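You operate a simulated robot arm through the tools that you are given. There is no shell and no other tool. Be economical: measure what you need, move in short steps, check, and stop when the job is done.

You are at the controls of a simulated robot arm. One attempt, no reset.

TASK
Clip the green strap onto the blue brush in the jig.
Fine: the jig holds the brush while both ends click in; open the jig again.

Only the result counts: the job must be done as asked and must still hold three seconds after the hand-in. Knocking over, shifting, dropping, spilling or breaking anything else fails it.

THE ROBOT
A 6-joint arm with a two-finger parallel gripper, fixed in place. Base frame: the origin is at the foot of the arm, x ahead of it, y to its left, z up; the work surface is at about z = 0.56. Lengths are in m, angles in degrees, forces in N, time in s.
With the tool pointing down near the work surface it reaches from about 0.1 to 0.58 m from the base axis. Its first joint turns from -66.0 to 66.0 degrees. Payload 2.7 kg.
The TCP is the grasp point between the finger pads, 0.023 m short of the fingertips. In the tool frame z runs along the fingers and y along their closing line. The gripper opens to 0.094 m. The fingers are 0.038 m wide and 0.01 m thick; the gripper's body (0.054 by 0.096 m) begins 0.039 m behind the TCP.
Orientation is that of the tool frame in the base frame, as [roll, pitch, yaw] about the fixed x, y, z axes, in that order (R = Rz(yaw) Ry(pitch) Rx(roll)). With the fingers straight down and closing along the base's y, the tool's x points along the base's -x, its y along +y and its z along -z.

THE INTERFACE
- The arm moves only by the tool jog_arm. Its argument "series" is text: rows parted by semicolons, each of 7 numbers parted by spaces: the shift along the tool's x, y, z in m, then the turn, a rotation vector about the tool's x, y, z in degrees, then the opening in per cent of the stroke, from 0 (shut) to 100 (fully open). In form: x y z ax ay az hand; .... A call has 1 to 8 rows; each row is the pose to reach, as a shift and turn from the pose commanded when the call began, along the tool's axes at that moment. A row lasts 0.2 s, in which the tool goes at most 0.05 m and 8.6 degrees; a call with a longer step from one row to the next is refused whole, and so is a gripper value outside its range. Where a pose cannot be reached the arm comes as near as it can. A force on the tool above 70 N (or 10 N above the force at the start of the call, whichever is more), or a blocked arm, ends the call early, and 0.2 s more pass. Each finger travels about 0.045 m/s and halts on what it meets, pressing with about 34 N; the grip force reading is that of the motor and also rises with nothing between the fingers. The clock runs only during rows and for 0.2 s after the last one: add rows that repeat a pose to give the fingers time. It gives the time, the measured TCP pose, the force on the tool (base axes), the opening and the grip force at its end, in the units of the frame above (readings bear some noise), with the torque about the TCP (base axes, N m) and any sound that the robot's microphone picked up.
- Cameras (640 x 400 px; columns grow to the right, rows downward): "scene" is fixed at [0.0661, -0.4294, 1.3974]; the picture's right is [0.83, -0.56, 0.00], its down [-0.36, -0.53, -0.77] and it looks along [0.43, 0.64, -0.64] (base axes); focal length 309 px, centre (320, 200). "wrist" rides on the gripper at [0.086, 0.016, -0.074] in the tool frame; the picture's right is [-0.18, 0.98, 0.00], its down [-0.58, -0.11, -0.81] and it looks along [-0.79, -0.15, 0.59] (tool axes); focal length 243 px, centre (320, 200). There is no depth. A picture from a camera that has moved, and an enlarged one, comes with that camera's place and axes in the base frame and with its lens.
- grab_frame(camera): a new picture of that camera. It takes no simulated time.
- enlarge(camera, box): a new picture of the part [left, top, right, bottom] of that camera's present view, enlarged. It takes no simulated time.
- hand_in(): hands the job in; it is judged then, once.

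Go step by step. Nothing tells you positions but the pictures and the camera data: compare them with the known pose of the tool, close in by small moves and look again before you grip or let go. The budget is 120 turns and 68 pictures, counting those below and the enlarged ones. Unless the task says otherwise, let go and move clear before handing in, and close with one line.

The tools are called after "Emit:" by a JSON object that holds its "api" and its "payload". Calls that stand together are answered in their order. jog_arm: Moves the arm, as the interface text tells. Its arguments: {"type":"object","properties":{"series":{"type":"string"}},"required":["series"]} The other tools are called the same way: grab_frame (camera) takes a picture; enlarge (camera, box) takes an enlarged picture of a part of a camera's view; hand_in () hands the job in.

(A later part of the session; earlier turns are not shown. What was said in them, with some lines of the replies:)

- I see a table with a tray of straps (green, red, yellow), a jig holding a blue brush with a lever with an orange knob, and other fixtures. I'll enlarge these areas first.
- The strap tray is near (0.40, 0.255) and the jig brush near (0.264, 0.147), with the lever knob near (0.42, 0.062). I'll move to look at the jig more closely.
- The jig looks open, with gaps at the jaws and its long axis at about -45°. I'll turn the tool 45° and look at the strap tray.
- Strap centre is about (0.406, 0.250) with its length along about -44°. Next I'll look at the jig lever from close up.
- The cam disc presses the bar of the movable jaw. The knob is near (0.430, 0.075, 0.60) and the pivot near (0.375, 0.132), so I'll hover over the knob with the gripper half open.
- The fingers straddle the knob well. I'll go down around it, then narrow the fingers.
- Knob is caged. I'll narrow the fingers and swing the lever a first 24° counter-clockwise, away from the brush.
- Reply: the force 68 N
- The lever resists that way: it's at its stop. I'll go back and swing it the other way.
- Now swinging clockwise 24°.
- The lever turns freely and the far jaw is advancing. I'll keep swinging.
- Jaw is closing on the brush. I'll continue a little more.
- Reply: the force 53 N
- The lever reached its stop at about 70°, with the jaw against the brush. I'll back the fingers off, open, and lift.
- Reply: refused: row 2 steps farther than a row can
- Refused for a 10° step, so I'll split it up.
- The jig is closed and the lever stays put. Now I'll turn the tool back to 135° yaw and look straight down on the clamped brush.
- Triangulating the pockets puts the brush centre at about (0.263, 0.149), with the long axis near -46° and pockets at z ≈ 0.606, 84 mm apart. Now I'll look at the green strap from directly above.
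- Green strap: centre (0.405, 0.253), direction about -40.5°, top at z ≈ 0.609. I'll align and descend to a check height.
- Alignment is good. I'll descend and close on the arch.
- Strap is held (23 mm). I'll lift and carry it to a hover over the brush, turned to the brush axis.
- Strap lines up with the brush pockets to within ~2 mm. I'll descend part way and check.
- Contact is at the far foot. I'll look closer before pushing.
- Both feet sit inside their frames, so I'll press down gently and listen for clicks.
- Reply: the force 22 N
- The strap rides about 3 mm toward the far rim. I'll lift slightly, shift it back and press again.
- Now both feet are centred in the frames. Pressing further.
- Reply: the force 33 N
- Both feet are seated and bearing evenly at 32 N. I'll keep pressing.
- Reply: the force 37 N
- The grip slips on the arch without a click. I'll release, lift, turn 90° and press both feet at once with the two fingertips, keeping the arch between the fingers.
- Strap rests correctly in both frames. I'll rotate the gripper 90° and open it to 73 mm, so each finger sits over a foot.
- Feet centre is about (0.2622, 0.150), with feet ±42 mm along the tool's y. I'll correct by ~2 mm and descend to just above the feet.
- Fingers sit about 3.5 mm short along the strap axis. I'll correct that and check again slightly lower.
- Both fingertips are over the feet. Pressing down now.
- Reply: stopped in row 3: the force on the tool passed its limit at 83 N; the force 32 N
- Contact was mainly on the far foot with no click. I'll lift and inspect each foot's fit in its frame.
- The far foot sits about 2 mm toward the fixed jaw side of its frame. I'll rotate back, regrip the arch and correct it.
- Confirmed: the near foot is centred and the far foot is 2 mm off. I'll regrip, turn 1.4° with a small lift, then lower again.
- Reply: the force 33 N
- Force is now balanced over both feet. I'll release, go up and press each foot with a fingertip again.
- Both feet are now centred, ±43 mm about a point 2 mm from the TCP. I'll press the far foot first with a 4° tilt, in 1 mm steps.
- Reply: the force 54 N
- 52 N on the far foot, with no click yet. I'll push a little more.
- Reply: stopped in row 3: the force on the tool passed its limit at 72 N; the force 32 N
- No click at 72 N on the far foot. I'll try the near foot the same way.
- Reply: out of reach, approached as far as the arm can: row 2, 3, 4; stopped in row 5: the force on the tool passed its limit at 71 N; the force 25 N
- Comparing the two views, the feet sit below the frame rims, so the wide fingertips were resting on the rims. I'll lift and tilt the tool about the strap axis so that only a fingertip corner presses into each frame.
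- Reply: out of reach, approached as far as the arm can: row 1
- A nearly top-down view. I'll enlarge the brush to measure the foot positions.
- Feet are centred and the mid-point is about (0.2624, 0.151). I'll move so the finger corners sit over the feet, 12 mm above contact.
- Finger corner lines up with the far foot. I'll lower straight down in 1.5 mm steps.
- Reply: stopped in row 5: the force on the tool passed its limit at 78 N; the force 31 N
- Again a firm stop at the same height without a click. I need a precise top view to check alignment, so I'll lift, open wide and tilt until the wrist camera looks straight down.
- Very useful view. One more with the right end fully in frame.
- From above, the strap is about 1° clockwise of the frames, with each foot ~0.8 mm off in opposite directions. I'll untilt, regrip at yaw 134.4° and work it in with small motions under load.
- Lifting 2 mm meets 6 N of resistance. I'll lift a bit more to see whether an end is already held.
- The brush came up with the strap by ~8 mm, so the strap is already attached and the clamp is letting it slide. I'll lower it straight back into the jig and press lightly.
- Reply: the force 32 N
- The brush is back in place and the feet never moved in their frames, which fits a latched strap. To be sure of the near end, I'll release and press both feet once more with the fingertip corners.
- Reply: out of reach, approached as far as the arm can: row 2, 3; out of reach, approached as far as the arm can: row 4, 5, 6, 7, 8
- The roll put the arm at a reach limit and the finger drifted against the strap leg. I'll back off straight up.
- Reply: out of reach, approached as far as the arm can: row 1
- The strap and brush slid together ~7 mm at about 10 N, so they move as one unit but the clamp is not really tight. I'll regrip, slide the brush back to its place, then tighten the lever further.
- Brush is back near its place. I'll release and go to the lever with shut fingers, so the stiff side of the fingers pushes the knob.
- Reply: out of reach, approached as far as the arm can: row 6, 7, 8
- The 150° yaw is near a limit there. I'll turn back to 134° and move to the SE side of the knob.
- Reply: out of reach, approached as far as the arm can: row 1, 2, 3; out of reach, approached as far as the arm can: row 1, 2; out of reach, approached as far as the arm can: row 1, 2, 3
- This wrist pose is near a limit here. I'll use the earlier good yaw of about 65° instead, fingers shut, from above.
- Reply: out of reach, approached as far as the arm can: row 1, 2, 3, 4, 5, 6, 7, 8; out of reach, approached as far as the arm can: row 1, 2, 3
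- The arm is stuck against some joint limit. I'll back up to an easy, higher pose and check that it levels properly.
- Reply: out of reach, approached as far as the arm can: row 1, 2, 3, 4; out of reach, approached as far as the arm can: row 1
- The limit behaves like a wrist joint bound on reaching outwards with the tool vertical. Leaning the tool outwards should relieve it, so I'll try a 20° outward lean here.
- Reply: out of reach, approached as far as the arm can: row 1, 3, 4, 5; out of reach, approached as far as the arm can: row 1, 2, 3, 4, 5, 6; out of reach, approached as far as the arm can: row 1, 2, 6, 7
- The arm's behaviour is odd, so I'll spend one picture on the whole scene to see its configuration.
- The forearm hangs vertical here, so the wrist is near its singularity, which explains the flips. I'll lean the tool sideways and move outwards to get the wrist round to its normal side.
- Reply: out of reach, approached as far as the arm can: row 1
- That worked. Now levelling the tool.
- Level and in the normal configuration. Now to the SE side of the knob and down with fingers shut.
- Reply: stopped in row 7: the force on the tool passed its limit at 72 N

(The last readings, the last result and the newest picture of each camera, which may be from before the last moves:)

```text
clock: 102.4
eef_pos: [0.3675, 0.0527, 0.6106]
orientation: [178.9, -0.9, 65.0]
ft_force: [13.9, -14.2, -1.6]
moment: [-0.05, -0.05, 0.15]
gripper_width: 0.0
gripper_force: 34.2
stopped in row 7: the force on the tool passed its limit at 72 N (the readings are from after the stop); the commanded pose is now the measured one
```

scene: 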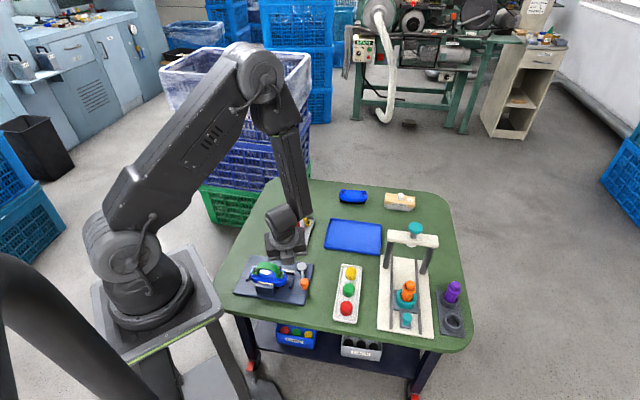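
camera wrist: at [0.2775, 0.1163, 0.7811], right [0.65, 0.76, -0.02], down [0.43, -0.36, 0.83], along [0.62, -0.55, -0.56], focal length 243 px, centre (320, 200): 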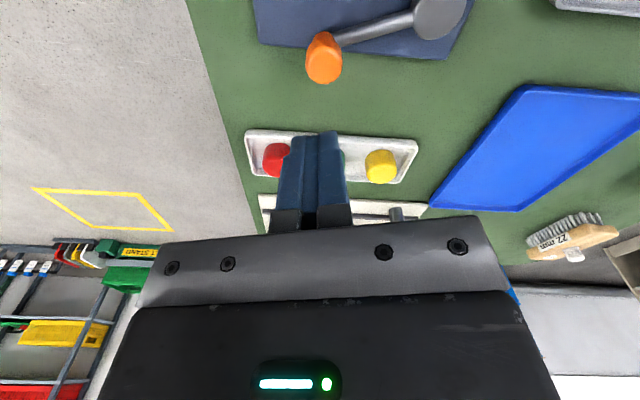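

The lever is at a hard stop at 72 N, so the jig is fully closed. Next I'll regrip the strap without twisting it and do a gentle pull to test whether it is latched.

Emit:
{"api": "jog_arm", "payload": {"series": "0 0.012 0 0 0 0 0; 0 0.014 -0.04 0 0 0 0; 0 0.014 -0.085 0 0 0 10; 0 0.014 -0.115 0 0 -8 30; 0 0.014 -0.115 0 0 -16 48; 0 0.014 -0.115 0 0 -24 48; 0 0.014 -0.115 0 0 -32 48; 0 0.014 -0.115 0 0 -40 48"}}

Emit:
{"api": "jog_arm", "payload": {"series": "0 0 0 0 0 -8 48; 0 0 0 0 0 -16 48; 0 0 0 0 0 -24 48; 0 0 0 0 0 -28 48; 0 0 0 0 0 -28 48"}}

```text
clock: 104.2
eef_pos: [0.3747, 0.0462, 0.7258]
orientation: [178.9, 0.1, 105.4]
ft_force: [-0.4, -1.0, -0.2]
moment: [0.03, 0.01, -0.03]
gripper_width: 0.0451
gripper_force: 0.1
```

```text
clock: 105.4
eef_pos: [0.375, 0.0463, 0.7233]
orientation: [179.1, 0.6, 133.3]
ft_force: [1.7, 0.0, -0.5]
moment: [-0.01, 0.02, 0.01]
gripper_width: 0.0451
gripper_force: 0.0
```

Emit:
{"api": "jog_arm", "payload": {"series": "0.038 -0.0023 0 0.5 0.3 0 48; 0.076 -0.0046 0 0.9 0.6 0 48; 0.114 -0.0069 0 0.9 0.6 0 48; 0.1521 -0.0092 0 0.9 0.6 0 48; 0.1521 -0.0092 0.02 0.9 0.6 0 48; 0.1521 -0.0092 0.02 0.9 0.6 0 48"}}

```text
clock: 106.8
eef_pos: [0.2629, 0.1519, 0.7004]
orientation: [180.0, 0.0, 133.2]
ft_force: [-0.1, 0.1, 0.3]
moment: [0.0, -0.02, 0.02]
gripper_width: 0.0452
gripper_force: 0.0
```

Emit:
{"api": "jog_arm", "payload": {"series": "0 0 0.03 0 0 0 48; 0 0 0.0524 0 0 0 48; 0 0 0.0524 0 0 0 48; 0 0 0.0524 0 0 0 20; 0 0 0.0524 0 0 0 0; 0 0 0.0524 0 0 0 0; 0 0 0.0524 0 0 0 0"}}

Emit:
{"api": "jog_arm", "payload": {"series": "0 0 -0.001 0 0 0 0; 0 0 -0.0015 0 0 0 0; 0 0 -0.0015 0 0 0 0"}}

```text
clock: 108.4
eef_pos: [0.262, 0.1537, 0.651]
orientation: [179.9, 0.0, 133.2]
ft_force: [-1.1, -1.8, -5.9]
moment: [-0.11, 0.08, 0.16]
gripper_width: 0.023
gripper_force: 34.1
```

```text
clock: 109.2
eef_pos: [0.2639, 0.1511, 0.6542]
orientation: [179.9, 0.1, 133.3]
ft_force: [-4.0, 7.9, -4.0]
moment: [0.33, 0.23, 0.16]
gripper_width: 0.0232
gripper_force: 34.2
```

Emit:
{"api": "jog_arm", "payload": {"series": "0 0 -0.001 0 0 -0.4 0; 0 0 -0.003 0 0 -0.4 0; 0 0 -0.005 0 0 -0.4 0; 0 0 -0.005 0 0 -0.4 0; 0 0 -0.005 0 0 -0.4 0"}}

Emit:
{"api": "enlarge", "payload": {"camera": "scene", "box": [246, 254, 290, 281]}}

```text
clock: 110.4
eef_pos: [0.2637, 0.1498, 0.6584]
orientation: [-180.0, 0.1, 133.6]
ft_force: [4.1, -0.3, -7.8]
moment: [0.0, -0.17, -0.05]
gripper_width: 0.0231
gripper_force: 34.4
```

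```text
14.55 times, centred on (268, 268) of scene
camera zoom: at [0.0663, -0.4294, 1.3975], right [0.83, -0.56, 0.0], down [-0.36, -0.53, -0.77], along [0.43, 0.64, -0.64], focal length 4490 px, centre (1076, -782)
```

zoom: 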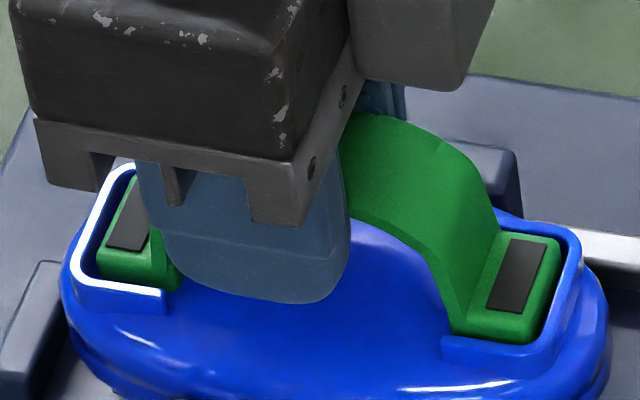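

The feet keep exactly the same place in their frames while the brush is carried and pushed, at equal heights, so the strap is latched at both ends. I'll move the brush back 5 mm, lower it and release.

Emit:
{"api": "jog_arm", "payload": {"series": "0.0025 0 0 0 0 0 0; 0.005 0 0 0 0 0 0; 0.005 0 0.0025 0 0 0 0; 0.005 0 0.005 0 0 0 0; 0.005 0 0.0075 0 0 0 0; 0.005 0 0.009 0 0 0 0; 0.005 0 0.009 0 0 0 0"}}

```text
clock: 112.0
eef_pos: [0.2612, 0.1551, 0.6481]
orientation: [-180.0, -0.1, 133.7]
ft_force: [-5.1, 1.6, 32.4]
moment: [0.24, 0.24, -0.02]
gripper_width: 0.0233
gripper_force: 34.0
```

Emit:
{"api": "jog_arm", "payload": {"series": "0 0 -0.002 0 0 0 20; 0 0 -0.002 0 0 0 48; 0 0 -0.002 0 0 0 50; 0 0 -0.035 0 0 0 50; 0 0 -0.07 0 0 0 50; -0.035 0.003 -0.07 0 0 0 50; -0.075 0.006 -0.07 0 0 0 50; -0.115 0.0092 -0.07 0 0 0 50"}}

```text
clock: 113.8
eef_pos: [0.348, 0.0783, 0.7191]
orientation: [-180.0, 0.1, 133.7]
ft_force: [-0.2, -0.6, 0.1]
moment: [-0.01, 0.0, 0.05]
gripper_width: 0.0473
gripper_force: 0.0
```

Configuration is still good. I'll turn to yaw 65° over the knob to swing the lever back open.

Emit:
{"api": "jog_arm", "payload": {"series": "-0.01 0 0 0 0 8.5 50; -0.01 0 0 0 0 17 50; -0.01 0 0 0 0 25.5 50; -0.01 0 0 0 0 34 50; -0.01 0 0 0 0 42.5 50; -0.01 0 0 0 0 51 50; -0.01 0 0 0 0 59.5 50; -0.01 0 0 0 0 68 50"}}

```text
clock: 115.6
eef_pos: [0.3529, 0.0713, 0.7178]
orientation: [180.0, 0.0, 65.4]
ft_force: [0.0, -0.2, -0.3]
moment: [0.0, 0.0, 0.0]
gripper_width: 0.0469
gripper_force: 0.1
```

Emit:
{"api": "jog_arm", "payload": {"series": "-0.0124 -0.0047 0.02 0 0 0 55; -0.0124 -0.0047 0.06 0 0 0 55; -0.0124 -0.0047 0.09 0 0 0 55; -0.0124 -0.0047 0.1065 0 0 0 55; -0.0124 -0.0047 0.1065 0 0 0 55; -0.0124 -0.0047 0.1065 0 0 0 36; -0.0124 -0.0047 0.1065 0 0 0 36"}}

```text
clock: 117.2
eef_pos: [0.3444, 0.062, 0.611]
orientation: [-180.0, 0.1, 65.7]
ft_force: [-0.1, -0.4, -0.2]
moment: [0.02, -0.03, 0.05]
gripper_width: 0.034
gripper_force: 0.1
```

Emit:
{"api": "jog_arm", "payload": {"series": "0.0008 0.0107 0 0 0 -8 36; 0.003 0.0212 0 0 0 -16 36; 0.0067 0.0313 0 0 0 -24 36; 0.0117 0.0408 0 0 0 -32 36; 0.018 0.0495 0 0 0 -40 36; 0.0255 0.0572 0 0 0 -48 36; 0.0339 0.0638 0 0 0 -56 36; 0.0339 0.0638 0 0 0 -56 36"}}

```text
clock: 119.0
eef_pos: [0.4163, 0.0658, 0.6131]
orientation: [179.9, 0.1, 121.7]
ft_force: [-0.1, 0.5, 0.3]
moment: [0.01, 0.03, -0.01]
gripper_width: 0.0337
gripper_force: 0.1
```

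The lever swings freely. Last part to the open stop.

Emit:
{"api": "jog_arm", "payload": {"series": "0.0008 0.0107 0 0 0 -8 36; 0.002 0.017 0 0 0 -13 36; 0.003 0.0212 0 0 0 -16 36; 0.0041 0.0245 0 0 0 -18.5 36; 0.0041 0.0245 0 0 0 -18.5 36"}}

```text
clock: 120.2
eef_pos: [0.4369, 0.0806, 0.6131]
orientation: [-180.0, -0.1, 140.3]
ft_force: [-1.1, -3.1, 1.4]
moment: [-0.03, 0.1, 0.03]
gripper_width: 0.0352
gripper_force: 1.3
```

Emit:
{"api": "jog_arm", "payload": {"series": "0.0002 0.003 0 0 0 -2 36; 0.0002 0.003 0 0 0 -2 36; 0 -0.002 0 0 0 0 50; 0 -0.002 0 0 0 0 55; 0 -0.002 -0.04 0 0 0 55; 0 -0.002 -0.085 0 0 0 55; 0.03 0.03 -0.12 0 0 0 55; 0.03 0.03 -0.12 0 0 0 55"}}

Emit:
{"api": "enlarge", "payload": {"camera": "scene", "box": [230, 240, 342, 310]}}

```text
refused: row 7 steps farther than a row can; nothing moved
```

```text
5.71 times, centred on (286, 275) of scene
camera zoom: at [0.0661, -0.4295, 1.3974], right [0.83, -0.56, 0.0], down [-0.36, -0.53, -0.77], along [0.43, 0.64, -0.64], focal length 1764 px, centre (514, -229)
```

zoom: 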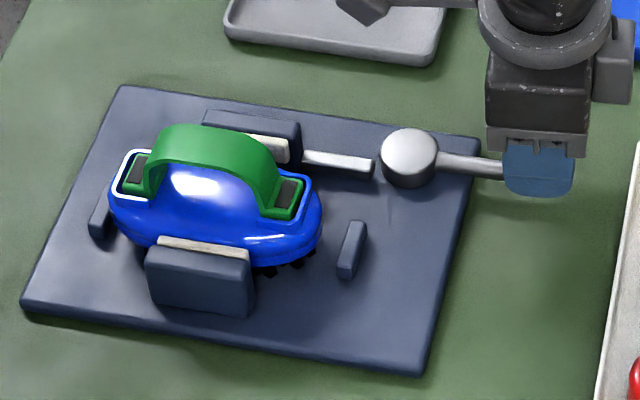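

The strap is on, the brush is in the jig and the lever is open. I'll clear the knob and lift away.

Emit:
{"api": "jog_arm", "payload": {"series": "0.0002 0.003 0 0 0 -2 36; 0.0002 0.003 0 0 0 -2 36; 0 -0.002 0 0 0 0 50; 0 -0.002 0 0 0 0 55; 0 -0.002 -0.04 0 0 0 55; 0 -0.002 -0.085 0 0 0 55; 0 -0.002 -0.13 0 0 0 55; 0 -0.002 -0.13 0 0 0 55"}}

```text
clock: 122.0
eef_pos: [0.4315, 0.0816, 0.7441]
orientation: [-180.0, 0.0, 140.0]
ft_force: [-0.2, -0.3, 0.2]
moment: [0.0, 0.0, 0.03]
gripper_width: 0.0516
gripper_force: 0.0
```

The gripper is clear of everything, so I'm handing in.

Emit:
{"api": "hand_in", "payload": {}}

```text
The job is handed in.
```

I handed in with the green strap on the blue brush, the brush back in the jig and the lever open. No click was ever reported: that both ends are latched is inferred from the brush lifting level with the strap, the brush slid about 7 mm in the closed jig before I moved it back, and I couldn't take a last picture.
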